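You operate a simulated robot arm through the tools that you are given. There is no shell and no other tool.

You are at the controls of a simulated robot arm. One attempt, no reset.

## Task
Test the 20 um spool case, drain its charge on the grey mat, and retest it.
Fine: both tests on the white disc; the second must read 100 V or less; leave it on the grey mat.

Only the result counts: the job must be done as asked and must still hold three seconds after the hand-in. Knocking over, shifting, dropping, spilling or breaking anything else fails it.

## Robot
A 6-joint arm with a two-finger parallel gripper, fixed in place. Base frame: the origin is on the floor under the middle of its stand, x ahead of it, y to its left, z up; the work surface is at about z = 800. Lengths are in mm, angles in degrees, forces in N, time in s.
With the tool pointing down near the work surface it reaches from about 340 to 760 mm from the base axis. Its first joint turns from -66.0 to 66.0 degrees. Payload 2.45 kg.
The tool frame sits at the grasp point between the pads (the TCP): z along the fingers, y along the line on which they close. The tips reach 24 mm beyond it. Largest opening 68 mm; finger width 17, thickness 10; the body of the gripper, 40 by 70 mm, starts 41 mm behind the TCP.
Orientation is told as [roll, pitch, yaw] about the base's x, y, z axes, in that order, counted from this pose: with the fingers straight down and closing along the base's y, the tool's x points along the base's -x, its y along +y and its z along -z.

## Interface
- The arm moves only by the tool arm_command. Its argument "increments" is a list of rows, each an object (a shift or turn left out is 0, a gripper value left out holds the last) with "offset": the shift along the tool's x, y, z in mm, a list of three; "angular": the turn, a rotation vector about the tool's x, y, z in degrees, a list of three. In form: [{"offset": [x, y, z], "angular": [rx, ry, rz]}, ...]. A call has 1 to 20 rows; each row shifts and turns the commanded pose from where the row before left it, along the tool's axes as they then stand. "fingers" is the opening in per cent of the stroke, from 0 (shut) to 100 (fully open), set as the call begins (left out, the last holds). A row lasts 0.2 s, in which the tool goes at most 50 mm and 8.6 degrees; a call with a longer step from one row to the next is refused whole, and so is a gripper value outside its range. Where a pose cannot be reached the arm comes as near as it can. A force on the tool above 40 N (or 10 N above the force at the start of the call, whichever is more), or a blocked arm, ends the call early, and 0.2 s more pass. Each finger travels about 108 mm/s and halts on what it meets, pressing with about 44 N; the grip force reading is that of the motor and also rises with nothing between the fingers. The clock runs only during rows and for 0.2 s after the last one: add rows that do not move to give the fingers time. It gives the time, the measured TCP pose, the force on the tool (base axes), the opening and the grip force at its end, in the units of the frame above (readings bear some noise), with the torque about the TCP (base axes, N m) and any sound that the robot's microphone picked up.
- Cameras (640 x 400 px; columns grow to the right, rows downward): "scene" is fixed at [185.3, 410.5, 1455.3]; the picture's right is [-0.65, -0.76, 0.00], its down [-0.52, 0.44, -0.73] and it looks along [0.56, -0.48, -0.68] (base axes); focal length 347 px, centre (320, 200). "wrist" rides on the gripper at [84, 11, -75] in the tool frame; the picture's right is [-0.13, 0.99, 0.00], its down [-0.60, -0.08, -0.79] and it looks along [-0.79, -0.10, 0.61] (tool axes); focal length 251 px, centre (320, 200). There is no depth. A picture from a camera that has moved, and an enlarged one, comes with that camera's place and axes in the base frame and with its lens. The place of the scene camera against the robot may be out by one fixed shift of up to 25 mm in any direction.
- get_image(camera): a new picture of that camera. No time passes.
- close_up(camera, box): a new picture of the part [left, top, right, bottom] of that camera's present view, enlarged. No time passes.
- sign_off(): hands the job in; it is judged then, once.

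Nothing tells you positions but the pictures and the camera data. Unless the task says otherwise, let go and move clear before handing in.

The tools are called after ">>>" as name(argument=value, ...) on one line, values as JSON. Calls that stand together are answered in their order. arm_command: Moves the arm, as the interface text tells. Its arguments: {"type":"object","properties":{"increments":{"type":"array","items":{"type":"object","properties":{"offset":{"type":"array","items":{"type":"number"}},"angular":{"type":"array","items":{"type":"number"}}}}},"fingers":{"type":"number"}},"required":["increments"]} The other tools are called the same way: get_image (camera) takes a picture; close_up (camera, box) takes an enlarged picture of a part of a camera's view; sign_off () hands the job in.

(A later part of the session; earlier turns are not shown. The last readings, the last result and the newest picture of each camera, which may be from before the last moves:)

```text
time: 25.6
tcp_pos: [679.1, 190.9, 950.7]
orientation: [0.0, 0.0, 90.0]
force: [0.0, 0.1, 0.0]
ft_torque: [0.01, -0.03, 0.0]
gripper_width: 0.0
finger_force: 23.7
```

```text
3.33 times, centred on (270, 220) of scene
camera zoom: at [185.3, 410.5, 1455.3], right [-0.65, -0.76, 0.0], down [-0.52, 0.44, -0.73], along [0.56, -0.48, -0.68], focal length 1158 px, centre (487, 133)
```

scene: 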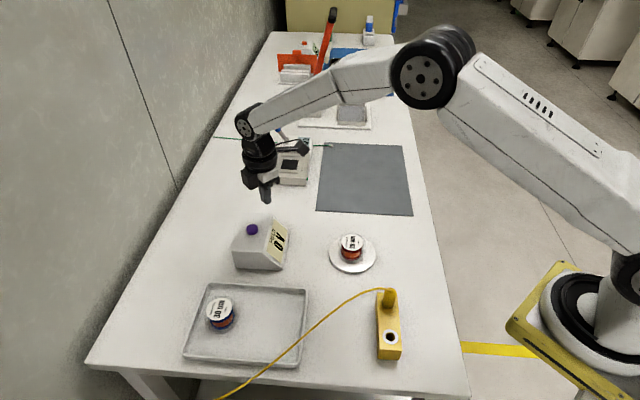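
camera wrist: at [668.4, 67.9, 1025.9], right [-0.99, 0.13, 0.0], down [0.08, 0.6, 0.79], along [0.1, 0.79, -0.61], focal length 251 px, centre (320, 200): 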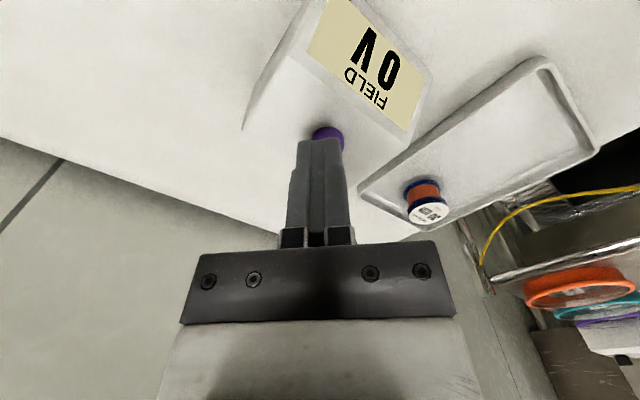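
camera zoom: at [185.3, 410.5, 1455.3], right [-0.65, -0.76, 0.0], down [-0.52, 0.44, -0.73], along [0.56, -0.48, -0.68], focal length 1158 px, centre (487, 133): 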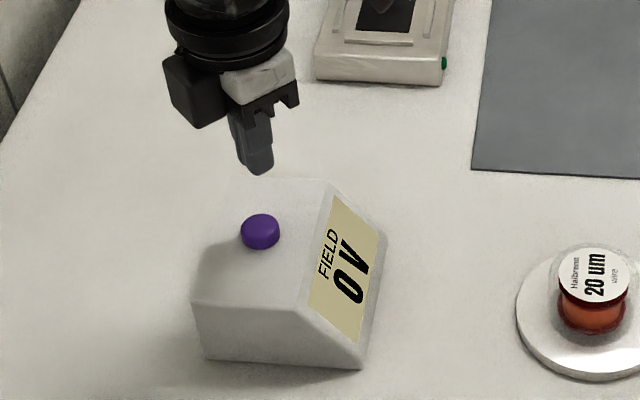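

The button centre is at about (679.5, 200) and 26 mm across. I'll centre the closed fingertips over it and go down to just above it.

>>> arm_command(increments=[{"offset": [-9, 0, 0]}, {"offset": [0, 0, 20]}, {"offset": [0, 0, 20]}, {"offset": [0, 0, 10]}, {"offset": [0, 0, 0]}])

>>> get_image(camera="wrist")

>>> close_up(camera="scene", box=[210, 180, 310, 280])

```text
time: 26.8
tcp_pos: [678.4, 200.3, 901.5]
orientation: [0.0, -0.1, 90.0]
force: [0.0, -0.3, -0.8]
ft_torque: [-0.01, -0.03, -0.01]
gripper_width: 0.0
finger_force: 23.9
```

```text
taken
camera wrist: at [668.8, 116.3, 976.6], right [-0.99, 0.13, 0.0], down [0.08, 0.6, 0.79], along [0.1, 0.79, -0.61], focal length 251 px, centre (320, 200)
```

wrist: 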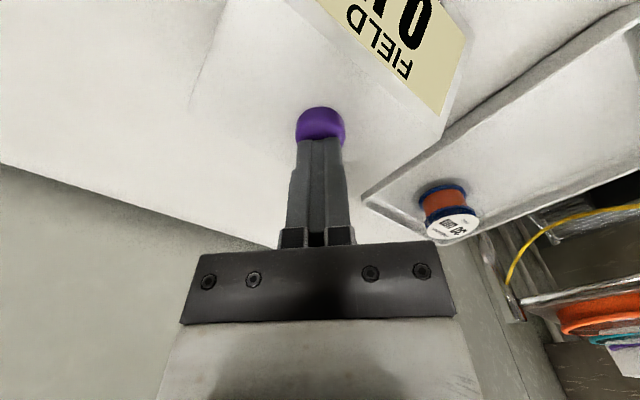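

```text
4.00 times, centred on (260, 230) of scene
camera zoom: at [185.3, 410.5, 1455.3], right [-0.65, -0.76, 0.0], down [-0.52, 0.44, -0.73], along [0.56, -0.48, -0.68], focal length 1390 px, centre (560, 80)
```

zoom: 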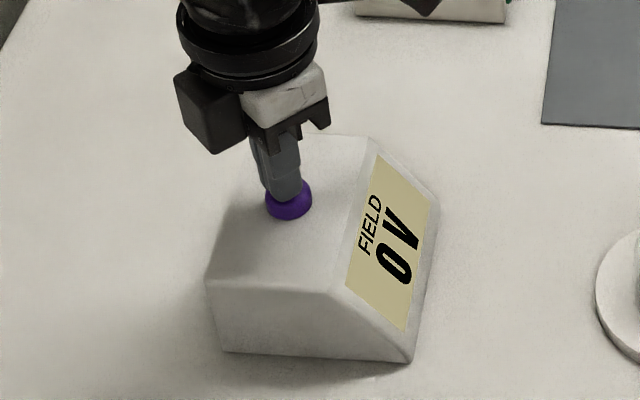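

The fingertips are aligned over the button. I'll press down gently in small steps, watching for force, a click or a display change.

>>> arm_command(increments=[{"offset": [0, 0, 3]}, {"offset": [0, 0, 3]}, {"offset": [0, 0, 0]}])

>>> close_up(camera="scene", box=[210, 180, 310, 280])

```text
time: 27.6
tcp_pos: [680.0, 199.3, 895.4]
orientation: [-0.1, 0.0, 90.0]
force: [-0.4, 1.1, 2.6]
ft_torque: [0.02, -0.03, -0.01]
gripper_width: 0.0
finger_force: 23.6
heard: click
```

```text
4.00 times, centred on (260, 230) of scene
camera zoom: at [185.2, 410.5, 1455.3], right [-0.65, -0.76, 0.0], down [-0.52, 0.44, -0.73], along [0.56, -0.48, -0.68], focal length 1390 px, centre (560, 80)
```

zoom: 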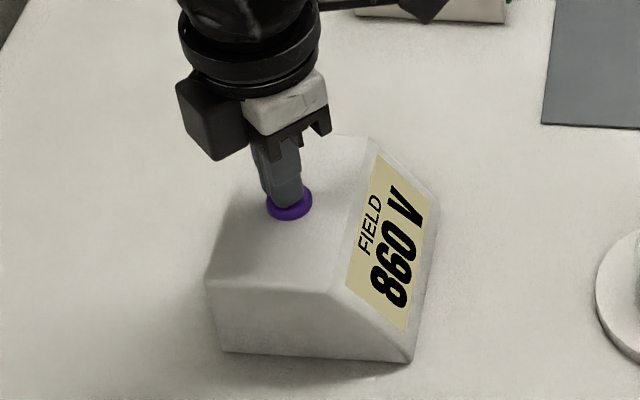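

There was a click and the meter now reads FIELD 860 V, so the first test is done. I'll lift off the button straight up and go back to the case.

>>> arm_command(increments=[{"offset": [0, 0, -6]}, {"offset": [0, 0, -15]}, {"offset": [0, 0, -25]}, {"offset": [0, 0, -30]}, {"offset": [0, 0, 0]}])

>>> close_up(camera="scene", box=[210, 180, 390, 300])

```text
time: 28.8
tcp_pos: [679.8, 200.0, 970.6]
orientation: [0.0, 0.0, 90.0]
force: [-0.1, 0.1, -1.3]
ft_torque: [-0.02, 0.01, -0.02]
gripper_width: 0.2
finger_force: 23.6
```

```text
3.33 times, centred on (300, 240) of scene
camera zoom: at [185.3, 410.5, 1455.3], right [-0.65, -0.76, 0.0], down [-0.52, 0.44, -0.73], along [0.56, -0.48, -0.68], focal length 1158 px, centre (387, 67)
```

zoom: 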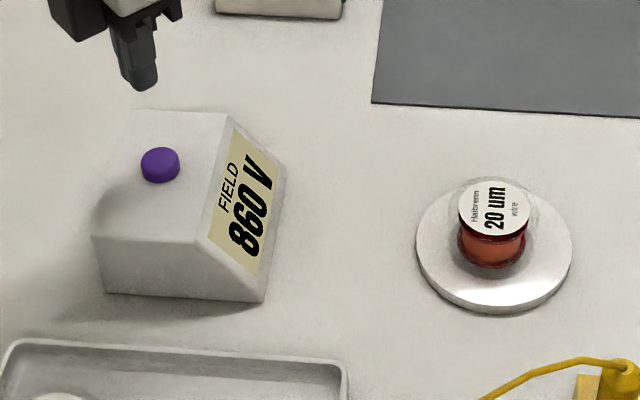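

I'll return along the same path to directly above the case with the fingers open, then check the alignment.

>>> arm_command(increments=[{"offset": [32.4, 32.8, 0]}, {"offset": [32.4, 32.8, 0]}, {"offset": [32.4, 32.8, 0]}, {"offset": [32.4, 32.8, 0]}, {"offset": [32.4, 32.8, 0]}, {"offset": [0, 0, 30]}, {"offset": [0, 0, 30]}, {"offset": [0, 0, 20]}, {"offset": [0, 0, 0]}], fingers=100)

>>> close_up(camera="wrist", box=[200, 40, 440, 200])

```text
time: 30.8
tcp_pos: [515.0, 37.9, 889.6]
orientation: [-0.1, 0.1, 90.0]
force: [0.1, 0.5, 0.1]
ft_torque: [-0.01, -0.01, 0.0]
gripper_width: 67.9
finger_force: 0.0
```

```text
2.50 times, centred on (320, 120) of wrist
camera zoom: at [504.9, -45.8, 966.6], right [-0.99, 0.13, 0.0], down [0.08, 0.6, 0.79], along [0.1, 0.79, -0.61], focal length 629 px, centre (320, 400)
```

zoom: 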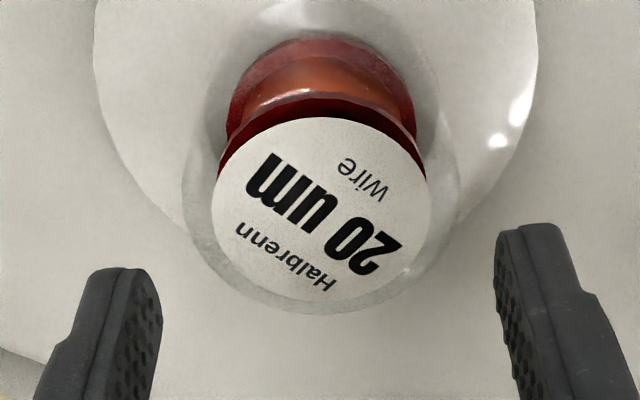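

The case is still centred under the fingers. I'll descend, grip and lift it.

>>> arm_command(increments=[{"offset": [0, 0, 12]}, {"offset": [0, 0, 12]}, {"offset": [0, 0, 10]}, {"offset": [0, 0, 10]}, {"offset": [0, 0, 8]}, {"offset": [0, 0, 0]}])

>>> arm_command(increments=[{"offset": [0, 0, 0]}, {"offset": [0, 0, 0]}, {"offset": [0, 0, 0]}, {"offset": [0, 0, 0]}], fingers=75)

```text
time: 32.2
tcp_pos: [515.2, 38.7, 838.0]
orientation: [0.0, -0.1, 90.0]
force: [-0.3, 0.1, -0.3]
ft_torque: [-0.01, -0.02, 0.0]
gripper_width: 68.0
finger_force: 0.0
```

```text
time: 33.2
tcp_pos: [516.5, 38.2, 838.2]
orientation: [0.0, 0.0, 90.0]
force: [0.9, -0.1, -0.3]
ft_torque: [-0.04, 0.03, -0.04]
gripper_width: 60.9
finger_force: 44.2
```

The case is gripped again at 60.9 mm. I'll lift it and carry it over the grey mat, aiming for about (655, -145), which is some 80 mm inside the near edge.

>>> arm_command(increments=[{"offset": [0, 0, -6]}, {"offset": [0, 0, -14]}, {"offset": [0, 0, -25]}, {"offset": [0, 0, -25]}, {"offset": [0, 0, -25]}, {"offset": [0, 0, -15]}, {"offset": [15.6, -11.25, 0]}, {"offset": [30, -22.8, 0]}, {"offset": [34, -26, 0]}, {"offset": [34, -26, 0]}, {"offset": [34, -26, 0]}, {"offset": [24, -18, 0]}, {"offset": [12, -9.5, 0]}, {"offset": [0, 0, 0]}])

>>> get_image(camera="wrist")

>>> get_image(camera="scene")

```text
time: 36.2
tcp_pos: [654.4, -146.0, 948.0]
orientation: [0.0, 0.0, 90.0]
force: [1.1, -0.4, -0.3]
ft_torque: [-0.03, 0.01, 0.0]
gripper_width: 60.4
finger_force: 44.2
```

```text
taken
camera wrist: at [644.4, -229.4, 1024.6], right [-0.99, 0.13, 0.0], down [0.08, 0.6, 0.79], along [0.1, 0.79, -0.61], focal length 251 px, centre (320, 200)
```

wrist: 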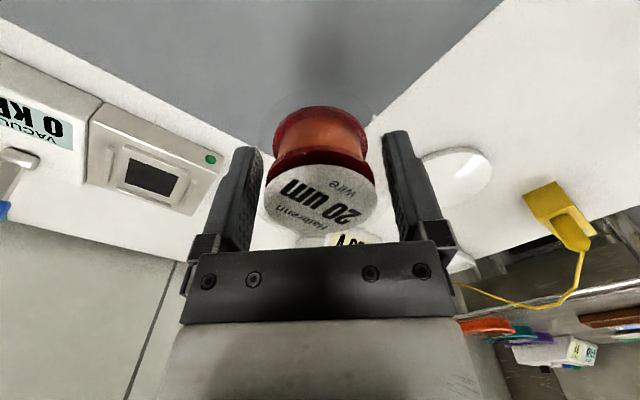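

```text
taken
```

scene: 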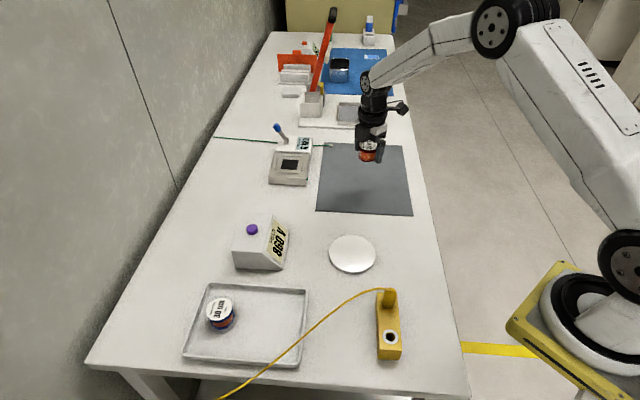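

The case is above the mat, with its shadow well inside it. I'll descend towards it.

>>> arm_command(increments=[{"offset": [0, 0, 15]}, {"offset": [0, 0, 25]}, {"offset": [0, 0, 25]}, {"offset": [0, 0, 25]}, {"offset": [0, 0, 12]}, {"offset": [0, 0, 6]}, {"offset": [0, 0, 0]}])

>>> get_image(camera="wrist")

>>> close_up(camera="scene", box=[300, 110, 430, 230])

```text
time: 37.8
tcp_pos: [654.6, -145.5, 840.8]
orientation: [-0.1, 0.0, 90.1]
force: [-0.5, -0.6, -0.7]
ft_torque: [0.0, -0.01, 0.0]
gripper_width: 60.7
finger_force: 43.8
```

```text
taken
camera wrist: at [644.4, -229.7, 916.4], right [-0.99, 0.13, 0.0], down [0.08, 0.6, 0.79], along [0.1, 0.79, -0.61], focal length 251 px, centre (320, 200)
```

wrist: 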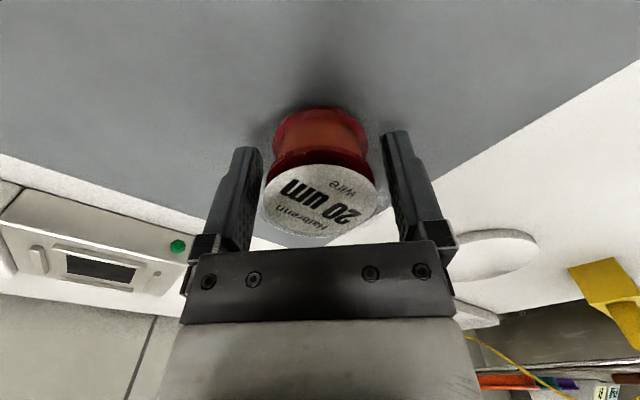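

```text
3.33 times, centred on (365, 170) of scene
camera zoom: at [185.3, 410.5, 1455.3], right [-0.65, -0.76, 0.0], down [-0.52, 0.44, -0.73], along [0.56, -0.48, -0.68], focal length 1158 px, centre (170, 300)
```

zoom: 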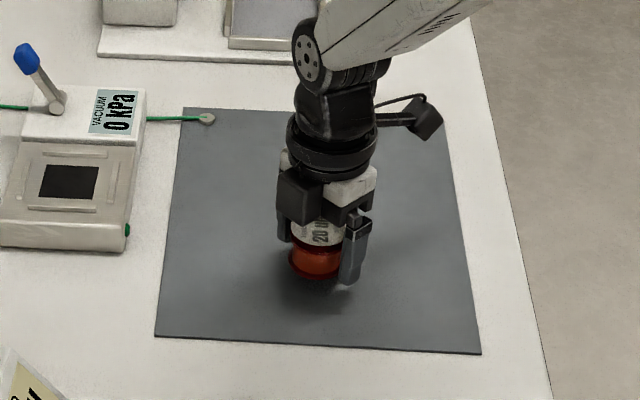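

The case is over the mat a few millimetres up, well inside the edges. I'll lower it in small steps to contact.

>>> arm_command(increments=[{"offset": [0, 0, 2]}, {"offset": [0, 0, 2]}, {"offset": [0, 0, 1]}, {"offset": [0, 0, 0]}])

```text
time: 38.8
tcp_pos: [655.3, -145.7, 836.6]
orientation: [-0.1, 0.1, 90.0]
force: [0.3, 0.4, -0.6]
ft_torque: [0.03, -0.03, 0.0]
gripper_width: 60.5
finger_force: 44.0
```

>>> arm_command(increments=[{"offset": [0, 0, 1]}, {"offset": [0, 0, 1]}, {"offset": [0, 0, 0]}])

>>> close_up(camera="wrist", box=[200, 40, 440, 200])

```text
time: 39.6
tcp_pos: [654.9, -144.8, 833.8]
orientation: [0.0, 0.0, 90.0]
force: [-0.1, 0.6, -1.1]
ft_torque: [-0.02, 0.02, -0.03]
gripper_width: 60.9
finger_force: 43.8
```

```text
2.50 times, centred on (320, 120) of wrist
camera zoom: at [644.3, -229.4, 909.5], right [-0.99, 0.13, 0.0], down [0.08, 0.6, 0.79], along [0.1, 0.79, -0.61], focal length 629 px, centre (320, 400)
```

zoom: 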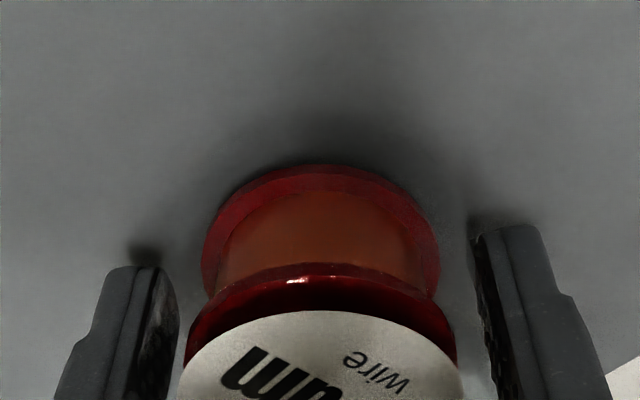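

There's no contact yet at z ≈ 834, so I'll keep lowering 1 mm at a time.

>>> arm_command(increments=[{"offset": [0, 0, 1]}, {"offset": [0, 0, 0]}])

>>> arm_command(increments=[{"offset": [0, 0, 1]}, {"offset": [0, 0, 0]}])

```text
time: 40.2
tcp_pos: [654.4, -144.8, 833.2]
orientation: [0.0, 0.0, 90.1]
force: [-0.9, -0.1, -0.9]
ft_torque: [0.02, -0.02, 0.02]
gripper_width: 60.7
finger_force: 44.1
```

```text
time: 40.8
tcp_pos: [654.3, -145.8, 831.2]
orientation: [0.0, 0.0, 90.0]
force: [0.2, -0.1, -0.8]
ft_torque: [-0.01, 0.0, 0.01]
gripper_width: 60.4
finger_force: 43.6
```

>>> arm_command(increments=[{"offset": [0, 0, 1]}, {"offset": [0, 0, 0]}])

>>> arm_command(increments=[{"offset": [0, 0, 1]}, {"offset": [0, 0, 0]}])

>>> close_up(camera="wrist", box=[200, 40, 440, 200])

```text
time: 41.4
tcp_pos: [654.4, -145.8, 832.5]
orientation: [-0.1, 0.0, 90.0]
force: [-3.5, 1.2, 8.5]
ft_torque: [0.04, 0.21, 0.07]
gripper_width: 60.6
finger_force: 43.5
```

```text
time: 42.0
tcp_pos: [654.5, -145.9, 831.4]
orientation: [-0.2, 0.0, 89.9]
force: [-7.3, 3.7, 20.7]
ft_torque: [0.15, 0.47, -0.04]
gripper_width: 60.7
finger_force: 44.1
```

```text
2.50 times, centred on (320, 120) of wrist
camera zoom: at [644.5, -229.5, 907.0], right [-0.99, 0.13, 0.0], down [0.08, 0.6, 0.79], along [0.1, 0.79, -0.61], focal length 629 px, centre (320, 400)
```

zoom: 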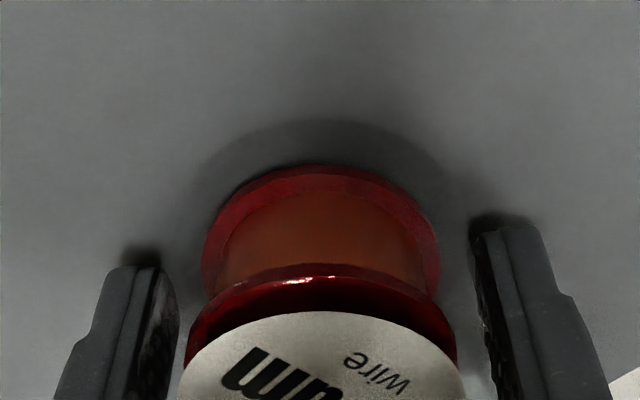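

The case is pressed on the mat at 20 N. I'll relieve about 1.5 mm, open the fingers, rise clear and let the charge drain.

>>> arm_command(increments=[{"offset": [0, 0, -1.5]}, {"offset": [0, 0, 0]}])

>>> arm_command(increments=[{"offset": [0, 0, 0]}, {"offset": [0, 0, 0]}, {"offset": [0, 0, 0]}], fingers=100)

>>> arm_command(increments=[{"offset": [0, 0, -8]}, {"offset": [0, 0, -12]}, {"offset": [0, 0, -20]}, {"offset": [0, 0, -20]}, {"offset": [0, 0, 0]}, {"offset": [0, 0, 0]}, {"offset": [0, 0, 0]}, {"offset": [0, 0, 0]}, {"offset": [0, 0, 0]}, {"offset": [0, 0, 0]}, {"offset": [0, 0, 0]}, {"offset": [0, 0, 0]}, {"offset": [0, 0, 0]}, {"offset": [0, 0, 0]}, {"offset": [0, 0, 0]}, {"offset": [0, 0, 0]}, {"offset": [0, 0, 0]}, {"offset": [0, 0, 0]}, {"offset": [0, 0, 0]}, {"offset": [0, 0, 0]}])

>>> close_up(camera="scene", box=[210, 120, 430, 280])

>>> close_up(camera="wrist", box=[200, 40, 440, 200])

```text
time: 42.6
tcp_pos: [655.3, -146.4, 831.4]
orientation: [-0.2, 0.0, 90.0]
force: [2.9, 1.0, 7.6]
ft_torque: [0.1, 0.07, -0.04]
gripper_width: 60.7
finger_force: 43.5
```

```text
time: 43.4
tcp_pos: [654.6, -146.8, 830.6]
orientation: [0.0, 0.0, 90.1]
force: [-1.3, 0.3, 0.0]
ft_torque: [0.01, 0.01, -0.01]
gripper_width: 67.8
finger_force: 0.1
```

```text
time: 47.6
tcp_pos: [653.8, -146.5, 891.9]
orientation: [0.0, -0.1, 90.0]
force: [-0.1, 0.5, 0.7]
ft_torque: [0.01, -0.01, 0.01]
gripper_width: 68.2
finger_force: 0.1
```

```text
2.50 times, centred on (320, 200) of scene
camera zoom: at [185.3, 410.5, 1455.3], right [-0.65, -0.76, 0.0], down [-0.52, 0.44, -0.73], along [0.56, -0.48, -0.68], focal length 868 px, centre (320, 200)
```

zoom: 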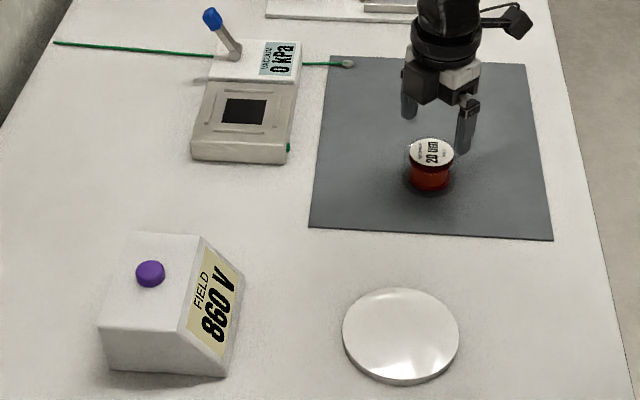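

```text
2.50 times, centred on (320, 120) of wrist
camera zoom: at [644.1, -229.2, 967.5], right [-0.99, 0.13, 0.0], down [0.08, 0.6, 0.79], along [0.1, 0.79, -0.61], focal length 629 px, centre (320, 400)
```

zoom: 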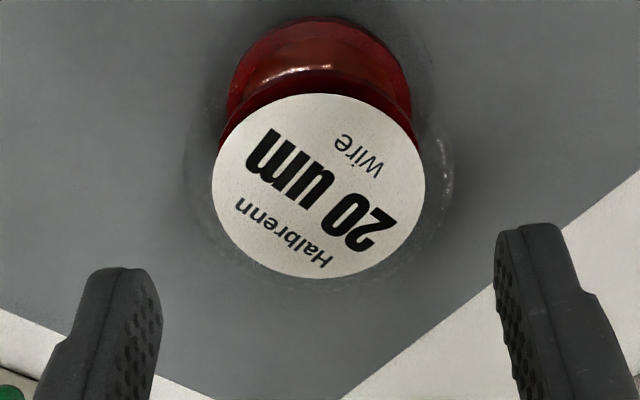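

The case stands on the mat and the fingers are clear. I'll wait about a minute so the charge decays well below 100 V, since only the second reading counts.

>>> arm_command(increments=[{}, {}, {}, {}, {}, {}, {}, {}, {}, {}, {}, {}, {}, {}, {}, {}, {}, {}, {}, {}])

>>> arm_command(increments=[{"offset": [0, 0, 0]}, {"offset": [0, 0, 0]}, {"offset": [0, 0, 0]}, {"offset": [0, 0, 0]}, {"offset": [0, 0, 0]}, {"offset": [0, 0, 0]}, {"offset": [0, 0, 0]}, {"offset": [0, 0, 0]}, {"offset": [0, 0, 0]}, {"offset": [0, 0, 0]}, {"offset": [0, 0, 0]}, {"offset": [0, 0, 0]}, {"offset": [0, 0, 0]}, {"offset": [0, 0, 0]}, {"offset": [0, 0, 0]}, {"offset": [0, 0, 0]}, {"offset": [0, 0, 0]}, {"offset": [0, 0, 0]}, {"offset": [0, 0, 0]}, {"offset": [0, 0, 0]}])

>>> arm_command(increments=[{"offset": [0, 0, 0]}, {"offset": [0, 0, 0]}, {"offset": [0, 0, 0]}, {"offset": [0, 0, 0]}, {"offset": [0, 0, 0]}, {"offset": [0, 0, 0]}, {"offset": [0, 0, 0]}, {"offset": [0, 0, 0]}, {"offset": [0, 0, 0]}, {"offset": [0, 0, 0]}, {"offset": [0, 0, 0]}, {"offset": [0, 0, 0]}, {"offset": [0, 0, 0]}, {"offset": [0, 0, 0]}, {"offset": [0, 0, 0]}, {"offset": [0, 0, 0]}, {"offset": [0, 0, 0]}, {"offset": [0, 0, 0]}, {"offset": [0, 0, 0]}, {"offset": [0, 0, 0]}])

>>> arm_command(increments=[{"offset": [0, 0, 0]}, {"offset": [0, 0, 0]}, {"offset": [0, 0, 0]}, {"offset": [0, 0, 0]}, {"offset": [0, 0, 0]}, {"offset": [0, 0, 0]}, {"offset": [0, 0, 0]}, {"offset": [0, 0, 0]}, {"offset": [0, 0, 0]}, {"offset": [0, 0, 0]}, {"offset": [0, 0, 0]}, {"offset": [0, 0, 0]}, {"offset": [0, 0, 0]}, {"offset": [0, 0, 0]}, {"offset": [0, 0, 0]}, {"offset": [0, 0, 0]}, {"offset": [0, 0, 0]}, {"offset": [0, 0, 0]}, {"offset": [0, 0, 0]}, {"offset": [0, 0, 0]}])

>>> arm_command(increments=[{"offset": [0, 0, 0]}, {"offset": [0, 0, 0]}, {"offset": [0, 0, 0]}, {"offset": [0, 0, 0]}, {"offset": [0, 0, 0]}, {"offset": [0, 0, 0]}, {"offset": [0, 0, 0]}, {"offset": [0, 0, 0]}, {"offset": [0, 0, 0]}, {"offset": [0, 0, 0]}, {"offset": [0, 0, 0]}, {"offset": [0, 0, 0]}, {"offset": [0, 0, 0]}, {"offset": [0, 0, 0]}, {"offset": [0, 0, 0]}, {"offset": [0, 0, 0]}, {"offset": [0, 0, 0]}, {"offset": [0, 0, 0]}, {"offset": [0, 0, 0]}, {"offset": [0, 0, 0]}])

>>> arm_command(increments=[{"offset": [0, 0, 0]}, {"offset": [0, 0, 0]}, {"offset": [0, 0, 0]}, {"offset": [0, 0, 0]}, {"offset": [0, 0, 0]}, {"offset": [0, 0, 0]}, {"offset": [0, 0, 0]}, {"offset": [0, 0, 0]}, {"offset": [0, 0, 0]}, {"offset": [0, 0, 0]}, {"offset": [0, 0, 0]}, {"offset": [0, 0, 0]}, {"offset": [0, 0, 0]}, {"offset": [0, 0, 0]}, {"offset": [0, 0, 0]}, {"offset": [0, 0, 0]}, {"offset": [0, 0, 0]}, {"offset": [0, 0, 0]}, {"offset": [0, 0, 0]}, {"offset": [0, 0, 0]}])

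>>> arm_command(increments=[{"offset": [0, 0, 0]}, {"offset": [0, 0, 0]}, {"offset": [0, 0, 0]}, {"offset": [0, 0, 0]}, {"offset": [0, 0, 0]}, {"offset": [0, 0, 0]}, {"offset": [0, 0, 0]}, {"offset": [0, 0, 0]}, {"offset": [0, 0, 0]}, {"offset": [0, 0, 0]}, {"offset": [0, 0, 0]}, {"offset": [0, 0, 0]}, {"offset": [0, 0, 0]}, {"offset": [0, 0, 0]}, {"offset": [0, 0, 0]}, {"offset": [0, 0, 0]}, {"offset": [0, 0, 0]}, {"offset": [0, 0, 0]}, {"offset": [0, 0, 0]}, {"offset": [0, 0, 0]}])

>>> arm_command(increments=[{"offset": [0, 0, 0]}, {"offset": [0, 0, 0]}, {"offset": [0, 0, 0]}, {"offset": [0, 0, 0]}, {"offset": [0, 0, 0]}, {"offset": [0, 0, 0]}, {"offset": [0, 0, 0]}, {"offset": [0, 0, 0]}, {"offset": [0, 0, 0]}, {"offset": [0, 0, 0]}, {"offset": [0, 0, 0]}, {"offset": [0, 0, 0]}, {"offset": [0, 0, 0]}, {"offset": [0, 0, 0]}, {"offset": [0, 0, 0]}, {"offset": [0, 0, 0]}, {"offset": [0, 0, 0]}, {"offset": [0, 0, 0]}, {"offset": [0, 0, 0]}, {"offset": [0, 0, 0]}])

>>> arm_command(increments=[{"offset": [0, 0, 0]}, {"offset": [0, 0, 0]}, {"offset": [0, 0, 0]}, {"offset": [0, 0, 0]}, {"offset": [0, 0, 0]}, {"offset": [0, 0, 0]}, {"offset": [0, 0, 0]}, {"offset": [0, 0, 0]}, {"offset": [0, 0, 0]}, {"offset": [0, 0, 0]}, {"offset": [0, 0, 0]}, {"offset": [0, 0, 0]}, {"offset": [0, 0, 0]}, {"offset": [0, 0, 0]}, {"offset": [0, 0, 0]}, {"offset": [0, 0, 0]}, {"offset": [0, 0, 0]}, {"offset": [0, 0, 0]}, {"offset": [0, 0, 0]}, {"offset": [0, 0, 0]}])

>>> arm_command(increments=[{"offset": [0, 0, 0]}, {"offset": [0, 0, 0]}, {"offset": [0, 0, 0]}, {"offset": [0, 0, 0]}, {"offset": [0, 0, 0]}, {"offset": [0, 0, 0]}, {"offset": [0, 0, 0]}, {"offset": [0, 0, 0]}, {"offset": [0, 0, 0]}, {"offset": [0, 0, 0]}, {"offset": [0, 0, 0]}, {"offset": [0, 0, 0]}, {"offset": [0, 0, 0]}, {"offset": [0, 0, 0]}, {"offset": [0, 0, 0]}, {"offset": [0, 0, 0]}, {"offset": [0, 0, 0]}, {"offset": [0, 0, 0]}, {"offset": [0, 0, 0]}, {"offset": [0, 0, 0]}])

>>> arm_command(increments=[{"offset": [0, 0, 0]}, {"offset": [0, 0, 0]}, {"offset": [0, 0, 0]}, {"offset": [0, 0, 0]}, {"offset": [0, 0, 0]}, {"offset": [0, 0, 0]}, {"offset": [0, 0, 0]}, {"offset": [0, 0, 0]}, {"offset": [0, 0, 0]}, {"offset": [0, 0, 0]}, {"offset": [0, 0, 0]}, {"offset": [0, 0, 0]}, {"offset": [0, 0, 0]}, {"offset": [0, 0, 0]}, {"offset": [0, 0, 0]}, {"offset": [0, 0, 0]}, {"offset": [0, 0, 0]}, {"offset": [0, 0, 0]}, {"offset": [0, 0, 0]}, {"offset": [0, 0, 0]}])

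>>> arm_command(increments=[{"offset": [0, 0, 0]}, {"offset": [0, 0, 0]}, {"offset": [0, 0, 0]}, {"offset": [0, 0, 0]}, {"offset": [0, 0, 0]}, {"offset": [0, 0, 0]}, {"offset": [0, 0, 0]}, {"offset": [0, 0, 0]}, {"offset": [0, 0, 0]}, {"offset": [0, 0, 0]}, {"offset": [0, 0, 0]}, {"offset": [0, 0, 0]}, {"offset": [0, 0, 0]}, {"offset": [0, 0, 0]}, {"offset": [0, 0, 0]}, {"offset": [0, 0, 0]}, {"offset": [0, 0, 0]}, {"offset": [0, 0, 0]}, {"offset": [0, 0, 0]}, {"offset": [0, 0, 0]}])

>>> close_up(camera="scene", box=[210, 120, 430, 280])

>>> close_up(camera="wrist", box=[200, 40, 440, 200])

```text
time: 51.8
tcp_pos: [653.9, -144.6, 891.5]
orientation: [0.0, 0.0, 90.0]
force: [-0.7, 0.0, -0.6]
ft_torque: [0.04, -0.02, 0.01]
gripper_width: 67.7
finger_force: 0.0
```

```text
time: 56.0
tcp_pos: [653.8, -145.5, 891.6]
orientation: [0.0, 0.0, 89.9]
force: [-0.4, 0.3, 0.3]
ft_torque: [0.0, 0.0, 0.0]
gripper_width: 68.0
finger_force: 0.1
```

```text
time: 60.2
tcp_pos: [654.5, -146.2, 892.5]
orientation: [0.0, 0.0, 90.0]
force: [-0.1, 0.1, -0.4]
ft_torque: [0.02, -0.01, 0.01]
gripper_width: 68.3
finger_force: 0.0
```

```text
time: 64.4
tcp_pos: [654.6, -144.9, 891.1]
orientation: [-0.1, 0.0, 90.1]
force: [0.4, -0.4, 0.4]
ft_torque: [0.01, 0.01, -0.01]
gripper_width: 67.8
finger_force: 0.2
```

```text
time: 68.6
tcp_pos: [655.0, -147.2, 891.7]
orientation: [0.0, 0.0, 90.0]
force: [0.5, 0.0, -0.6]
ft_torque: [-0.03, 0.0, 0.0]
gripper_width: 68.3
finger_force: 0.0
```

```text
time: 72.8
tcp_pos: [653.6, -145.2, 892.2]
orientation: [0.0, 0.1, 90.1]
force: [0.4, 1.0, -0.6]
ft_torque: [0.01, 0.03, 0.0]
gripper_width: 68.0
finger_force: 0.2
```

```text
time: 77.0
tcp_pos: [654.7, -145.6, 891.9]
orientation: [0.1, 0.0, 90.0]
force: [-0.4, -0.1, 1.0]
ft_torque: [0.0, -0.03, -0.02]
gripper_width: 68.1
finger_force: 0.0
```

```text
time: 81.2
tcp_pos: [654.4, -145.8, 890.8]
orientation: [0.0, 0.0, 89.9]
force: [-0.4, -0.4, -0.5]
ft_torque: [-0.01, -0.03, -0.02]
gripper_width: 67.7
finger_force: 0.0
```

```text
time: 85.4
tcp_pos: [653.8, -144.7, 892.8]
orientation: [0.0, 0.0, 90.0]
force: [0.5, -0.1, -1.4]
ft_torque: [-0.03, 0.02, 0.01]
gripper_width: 68.2
finger_force: 0.1
```

```text
time: 89.6
tcp_pos: [654.3, -144.8, 891.3]
orientation: [0.0, 0.0, 90.0]
force: [0.2, 0.3, -0.4]
ft_torque: [0.0, -0.01, -0.02]
gripper_width: 68.2
finger_force: 0.1
```

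```text
time: 93.8
tcp_pos: [654.7, -144.9, 892.1]
orientation: [0.1, 0.0, 90.1]
force: [-0.3, -0.4, -0.6]
ft_torque: [0.0, -0.02, 0.0]
gripper_width: 68.0
finger_force: 0.1
```

```text
time: 98.0
tcp_pos: [654.8, -146.0, 892.5]
orientation: [0.0, 0.0, 90.0]
force: [-0.5, -0.9, -0.1]
ft_torque: [-0.03, 0.01, -0.01]
gripper_width: 68.0
finger_force: 0.1
```

```text
2.50 times, centred on (320, 200) of scene
camera zoom: at [185.3, 410.5, 1455.3], right [-0.65, -0.76, 0.0], down [-0.52, 0.44, -0.73], along [0.56, -0.48, -0.68], focal length 868 px, centre (320, 200)
```

zoom: 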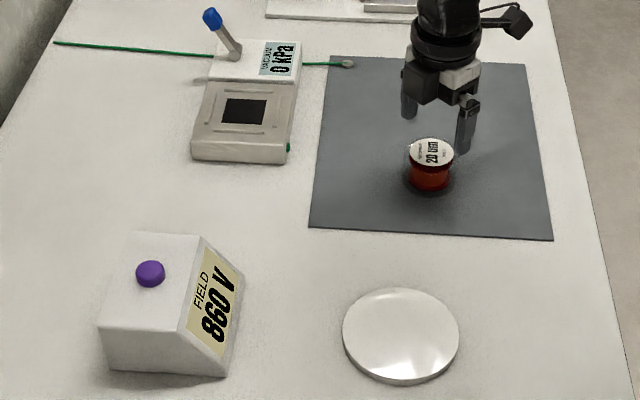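

```text
2.50 times, centred on (320, 120) of wrist
camera zoom: at [644.0, -229.2, 967.5], right [-0.99, 0.13, 0.0], down [0.08, 0.6, 0.79], along [0.1, 0.79, -0.61], focal length 629 px, centre (320, 400)
```

zoom: 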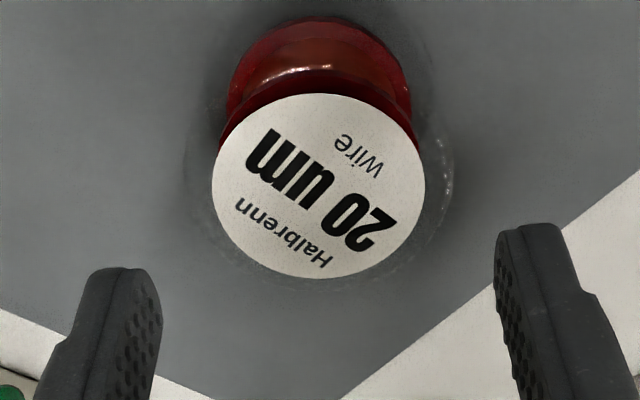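

The case has drained on the mat for about 55 s and hasn't moved. I'll regrasp it and lift.

>>> arm_command(increments=[{"offset": [0, 0, 14]}, {"offset": [0, 0, 14]}, {"offset": [0, 0, 12]}, {"offset": [0, 0, 11]}, {"offset": [0, 0, 8]}, {"offset": [0, 0, 0]}])

>>> arm_command(increments=[{"offset": [0, 0, 0]}, {"offset": [0, 0, 0]}, {"offset": [0, 0, 0]}, {"offset": [0, 0, 0]}], fingers=75)

```text
time: 99.4
tcp_pos: [654.8, -144.4, 831.6]
orientation: [0.1, 0.1, 90.1]
force: [-0.2, -0.4, -0.4]
ft_torque: [-0.05, 0.0, 0.0]
gripper_width: 67.9
finger_force: 0.1
```

```text
time: 100.4
tcp_pos: [654.9, -145.8, 831.6]
orientation: [0.0, -0.1, 90.0]
force: [-0.1, 0.3, -0.7]
ft_torque: [0.01, -0.01, -0.01]
gripper_width: 60.5
finger_force: 43.4
```

The grip is good at 60.5 mm. I'll lift and carry it back to above the disc along the reverse path.

>>> arm_command(increments=[{"offset": [0, 0, -6]}, {"offset": [0, 0, -14]}, {"offset": [0, 0, -25]}, {"offset": [0, 0, -25]}, {"offset": [0, 0, -25]}, {"offset": [0, 0, -22]}, {"offset": [-12, 9.5, 0]}, {"offset": [-24, 18, 0]}, {"offset": [-34, 26, 0]}, {"offset": [-34, 26, 0]}, {"offset": [-34, 26, 0]}, {"offset": [-30, 22.8, 0]}, {"offset": [-15.6, 11.25, 0]}, {"offset": [0, 0, 0]}])

>>> get_image(camera="wrist")

>>> get_image(camera="scene")

```text
time: 103.4
tcp_pos: [516.1, 37.8, 949.5]
orientation: [0.0, 0.1, 90.1]
force: [-0.4, -0.4, -0.6]
ft_torque: [-0.01, 0.0, -0.01]
gripper_width: 60.7
finger_force: 44.3
```

```text
taken
camera wrist: at [504.8, -45.2, 1025.2], right [-0.99, 0.13, 0.0], down [0.08, 0.6, 0.79], along [0.1, 0.79, -0.61], focal length 251 px, centre (320, 200)
```

wrist: 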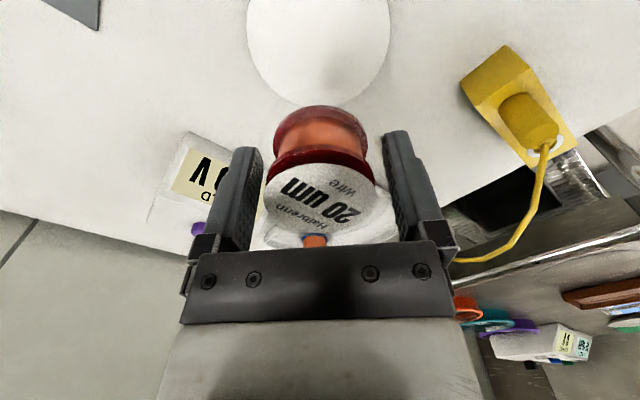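

```text
taken
```

scene: 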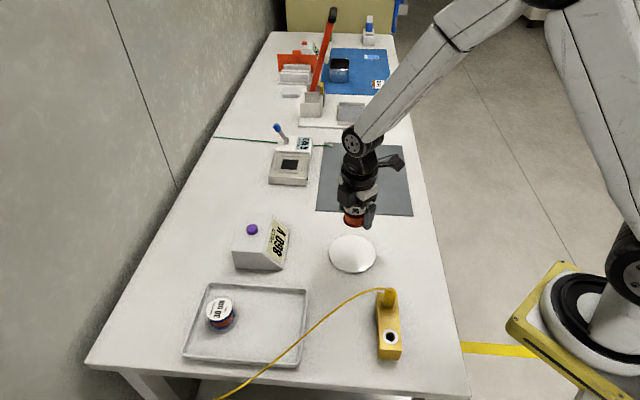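

The case is above the disc again. I'll descend to just above contact, around z ≈ 840.

>>> arm_command(increments=[{"offset": [0, 0, 15]}, {"offset": [0, 0, 25]}, {"offset": [0, 0, 25]}, {"offset": [0, 0, 25]}, {"offset": [0, 0, 12]}, {"offset": [0, 0, 6]}, {"offset": [0, 0, 2]}, {"offset": [0, 0, 0]}])

>>> arm_command(increments=[{"offset": [0, 0, 1]}, {"offset": [0, 0, 0]}])

>>> arm_command(increments=[{"offset": [0, 0, 1]}, {"offset": [0, 0, 0]}])

```text
time: 105.2
tcp_pos: [515.1, 39.3, 839.4]
orientation: [0.1, -0.1, 90.0]
force: [0.3, 0.6, 1.1]
ft_torque: [-0.01, 0.01, -0.02]
gripper_width: 60.6
finger_force: 44.0
```

```text
time: 105.8
tcp_pos: [514.6, 38.9, 839.0]
orientation: [-0.1, 0.0, 90.0]
force: [-3.0, -3.1, 15.5]
ft_torque: [0.0, 0.21, 0.08]
gripper_width: 60.8
finger_force: 44.1
```

```text
time: 106.4
tcp_pos: [515.2, 38.6, 837.5]
orientation: [-0.1, 0.0, 90.0]
force: [-1.1, -2.3, 14.9]
ft_torque: [0.01, 0.2, 0.07]
gripper_width: 60.5
finger_force: 44.0
```

The case is on the disc. I'll relieve the pressure slightly, release, rise straight up and close the fingers for the button press.

>>> arm_command(increments=[{"offset": [0, 0, -1]}, {"offset": [0, 0, 0]}])

>>> arm_command(increments=[{"offset": [0, 0, 0]}, {"offset": [0, 0, 0]}, {"offset": [0, 0, 0]}], fingers=100)

>>> arm_command(increments=[{"offset": [0, 0, -8]}, {"offset": [0, 0, -12]}, {"offset": [0, 0, -20]}, {"offset": [0, 0, -30]}, {"offset": [0, 0, -30]}, {"offset": [0, 0, -30]}, {"offset": [0, 0, 0]}])

>>> close_up(camera="scene", box=[210, 180, 400, 300])

>>> get_image(camera="wrist")

```text
time: 107.0
tcp_pos: [514.8, 38.6, 838.3]
orientation: [0.1, 0.0, 90.0]
force: [-0.1, 0.5, -1.4]
ft_torque: [0.01, -0.04, 0.0]
gripper_width: 60.4
finger_force: 43.7
```

```text
time: 107.8
tcp_pos: [514.8, 38.4, 837.4]
orientation: [0.0, 0.0, 90.0]
force: [0.1, 0.6, 0.5]
ft_torque: [-0.02, 0.01, -0.04]
gripper_width: 68.0
finger_force: 0.0
```

```text
time: 109.4
tcp_pos: [513.6, 39.2, 968.1]
orientation: [0.0, -0.1, 89.9]
force: [-0.5, -0.1, 0.2]
ft_torque: [-0.01, 0.0, 0.01]
gripper_width: 68.2
finger_force: 0.0
```

```text
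3.33 times, centred on (305, 240) of scene
camera zoom: at [185.3, 410.5, 1455.3], right [-0.65, -0.76, 0.0], down [-0.52, 0.44, -0.73], along [0.56, -0.48, -0.68], focal length 1158 px, centre (370, 67)
```

zoom: 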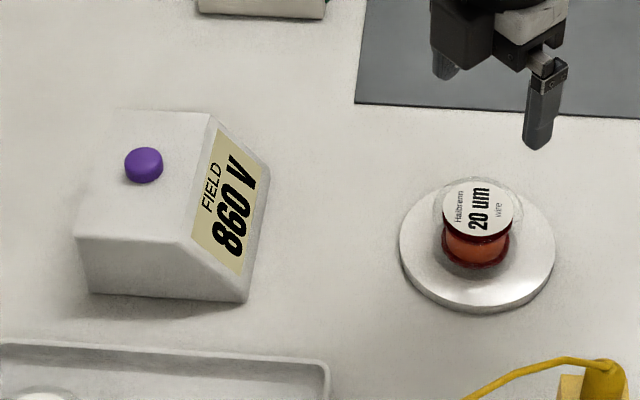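

```text
taken
camera wrist: at [504.1, -45.6, 1044.5], right [-0.99, 0.13, 0.0], down [0.08, 0.6, 0.79], along [0.1, 0.79, -0.61], focal length 251 px, centre (320, 200)
```

wrist: 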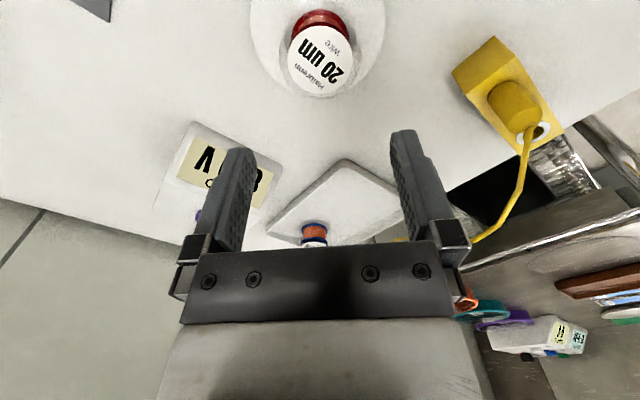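

The case stands on the disc and the hand is clear. I'll go to the button with the fingers shut and stop just above it.

>>> arm_command(increments=[{"offset": [-32.4, -32.8, 0]}, {"offset": [-32.4, -32.8, 0]}, {"offset": [-32.4, -32.8, 0]}, {"offset": [-32.4, -32.8, 0]}, {"offset": [-32.4, -32.8, 0]}, {"offset": [0, 0, 26]}, {"offset": [0, 0, 26]}, {"offset": [0, 0, 14]}, {"offset": [0, 0, 0]}], fingers=0)

>>> get_image(camera="wrist")

>>> close_up(camera="scene", box=[210, 180, 310, 280])

```text
time: 111.4
tcp_pos: [679.2, 199.3, 902.7]
orientation: [0.1, -0.1, 89.9]
force: [-0.1, 0.2, -0.6]
ft_torque: [-0.02, -0.02, 0.03]
gripper_width: 0.2
finger_force: 23.6
```

```text
taken
camera wrist: at [669.0, 116.1, 978.2], right [-0.99, 0.13, 0.0], down [0.08, 0.6, 0.79], along [0.1, 0.79, -0.61], focal length 251 px, centre (320, 200)
```

wrist: 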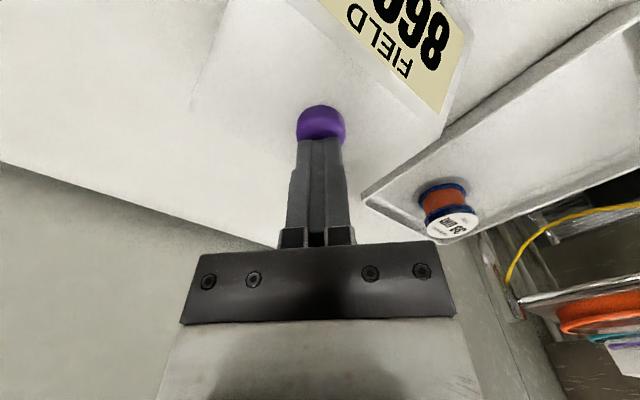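

```text
4.00 times, centred on (260, 230) of scene
camera zoom: at [185.3, 410.5, 1455.3], right [-0.65, -0.76, 0.0], down [-0.52, 0.44, -0.73], along [0.56, -0.48, -0.68], focal length 1390 px, centre (560, 80)
```

zoom: 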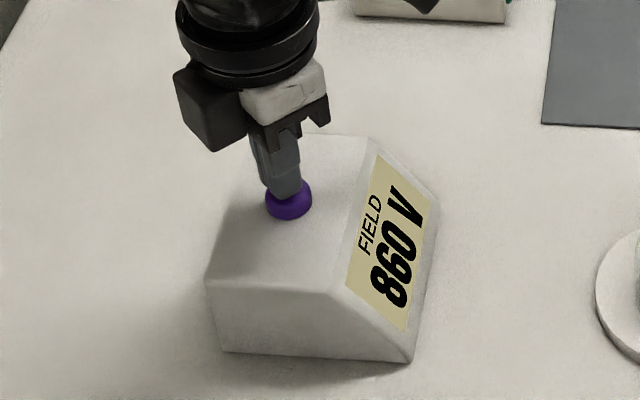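

The fingertips are back over the button, same as before. I'll press gently, once, to take the second reading.

>>> arm_command(increments=[{"offset": [0, 0, 3]}, {"offset": [0, 0, 3]}, {"offset": [0, 0, 0]}])

>>> close_up(camera="scene", box=[210, 180, 310, 280])

```text
time: 112.2
tcp_pos: [679.8, 200.7, 897.7]
orientation: [-0.1, -0.1, 90.0]
force: [0.2, 0.1, 1.8]
ft_torque: [-0.01, -0.01, 0.03]
gripper_width: 0.0
finger_force: 23.5
```

```text
4.00 times, centred on (260, 230) of scene
camera zoom: at [185.2, 410.5, 1455.3], right [-0.65, -0.76, 0.0], down [-0.52, 0.44, -0.73], along [0.56, -0.48, -0.68], focal length 1390 px, centre (560, 80)
```

zoom: 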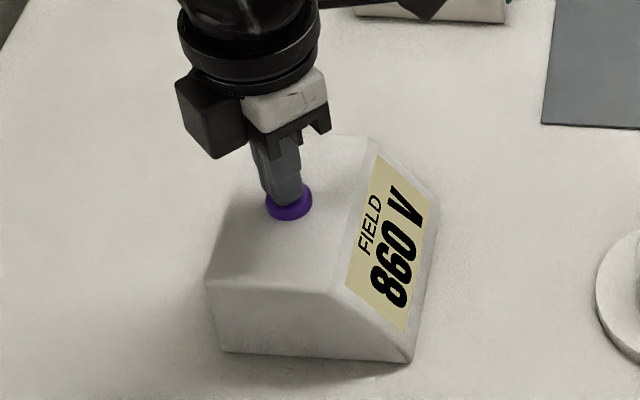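

There's no click yet, as I'm about 1 mm higher than last time. I'll go 1 mm further.

>>> arm_command(increments=[{"offset": [0, 0, 1]}, {"offset": [0, 0, 0]}])

>>> close_up(camera="scene", box=[210, 180, 310, 280])

```text
time: 112.8
tcp_pos: [680.8, 200.1, 895.2]
orientation: [-0.1, 0.0, 89.9]
force: [-0.3, 0.3, 2.9]
ft_torque: [0.0, -0.01, -0.01]
gripper_width: 0.1
finger_force: 23.8
heard: click
```

```text
4.00 times, centred on (260, 230) of scene
camera zoom: at [185.2, 410.5, 1455.3], right [-0.65, -0.76, 0.0], down [-0.52, 0.44, -0.73], along [0.56, -0.48, -0.68], focal length 1390 px, centre (560, 80)
```

zoom: 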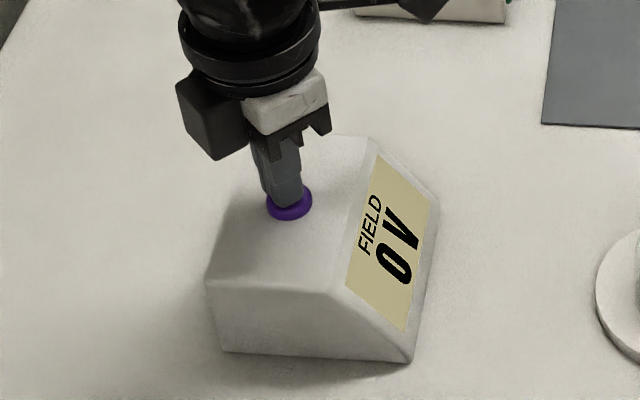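

The second test clicked and reads 0 V, which is well under 100 V. I'll lift off the button and return to the case on the disc.

>>> arm_command(increments=[{"offset": [0, 0, -7]}, {"offset": [0, 0, -16]}, {"offset": [0, 0, -25]}, {"offset": [0, 0, -25]}, {"offset": [0, 0, 0]}])

>>> arm_command(increments=[{"offset": [32.4, 32.8, 0]}, {"offset": [32.4, 32.8, 0]}, {"offset": [32.4, 32.8, 0]}, {"offset": [32.4, 32.8, 0]}, {"offset": [32.4, 32.8, 0]}, {"offset": [0, 0, 30]}, {"offset": [0, 0, 30]}, {"offset": [0, 0, 20]}, {"offset": [0, 0, 0]}], fingers=100)

>>> close_up(camera="wrist", box=[200, 40, 440, 200])

>>> close_up(camera="scene", box=[210, 180, 400, 300])

```text
time: 114.0
tcp_pos: [680.4, 199.1, 969.6]
orientation: [0.0, 0.0, 90.0]
force: [0.3, -0.7, 0.2]
ft_torque: [0.01, -0.01, 0.04]
gripper_width: 0.1
finger_force: 23.2
```

```text
time: 116.0
tcp_pos: [517.2, 36.6, 887.6]
orientation: [-0.1, 0.0, 89.9]
force: [1.2, 0.4, 0.1]
ft_torque: [0.01, 0.03, -0.02]
gripper_width: 68.0
finger_force: 0.1
```

```text
2.50 times, centred on (320, 120) of wrist
camera zoom: at [505.3, -46.3, 963.4], right [-0.99, 0.13, 0.0], down [0.08, 0.6, 0.79], along [0.1, 0.79, -0.61], focal length 629 px, centre (320, 400)
```

zoom: 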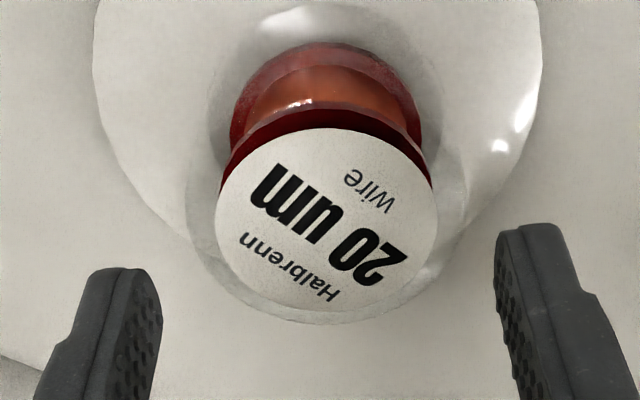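

```text
3.33 times, centred on (305, 240) of scene
camera zoom: at [185.3, 410.5, 1455.3], right [-0.65, -0.76, 0.0], down [-0.52, 0.44, -0.73], along [0.56, -0.48, -0.68], focal length 1158 px, centre (370, 67)
```

zoom: 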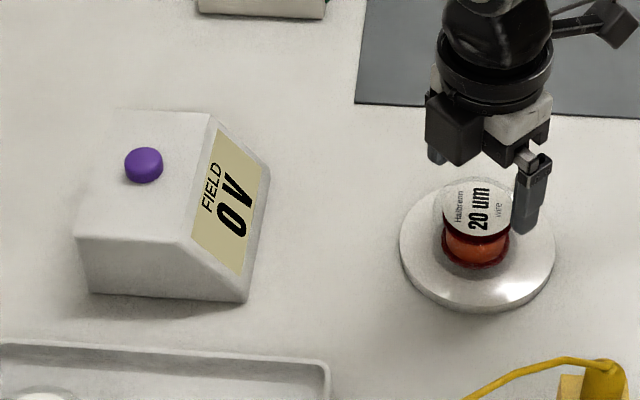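

The case is slightly right of centre by about 1 mm, possibly because the arm is still settling. I'll wait a moment and look again.

>>> arm_command(increments=[{"offset": [0, 0, 0]}, {"offset": [0, 0, 0]}, {"offset": [0, 0, 0]}])

>>> close_up(camera="wrist", box=[200, 40, 440, 200])

```text
time: 116.8
tcp_pos: [515.3, 37.7, 887.2]
orientation: [0.0, 0.0, 90.0]
force: [0.2, -0.1, 0.4]
ft_torque: [-0.01, 0.0, 0.01]
gripper_width: 68.0
finger_force: 0.2
```

```text
2.50 times, centred on (320, 120) of wrist
camera zoom: at [505.2, -46.3, 963.6], right [-0.99, 0.13, 0.0], down [0.08, 0.6, 0.79], along [0.1, 0.79, -0.61], focal length 629 px, centre (320, 400)
```

zoom: 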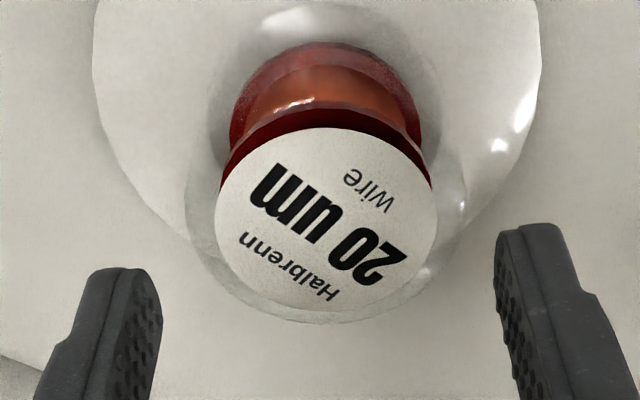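

I'll correct by about 1.2 mm in x and 1.5 mm in y, then descend and grip.

>>> arm_command(increments=[{"offset": [-1.5, 1.2, 0]}, {"offset": [0, 0, 12]}, {"offset": [0, 0, 12]}, {"offset": [0, 0, 10]}, {"offset": [0, 0, 10]}, {"offset": [0, 0, 5]}, {"offset": [0, 0, 0]}])

>>> arm_command(increments=[{"offset": [0, 0, 0]}, {"offset": [0, 0, 0]}, {"offset": [0, 0, 0]}, {"offset": [0, 0, 0]}], fingers=75)

```text
time: 118.4
tcp_pos: [513.4, 39.8, 838.9]
orientation: [0.1, -0.1, 90.0]
force: [-0.6, 0.2, 0.4]
ft_torque: [0.02, -0.03, 0.0]
gripper_width: 68.2
finger_force: 0.2
```

```text
time: 119.4
tcp_pos: [514.2, 40.0, 839.4]
orientation: [0.0, 0.0, 90.0]
force: [0.6, -0.1, 0.4]
ft_torque: [-0.02, 0.0, 0.02]
gripper_width: 60.7
finger_force: 44.0
```

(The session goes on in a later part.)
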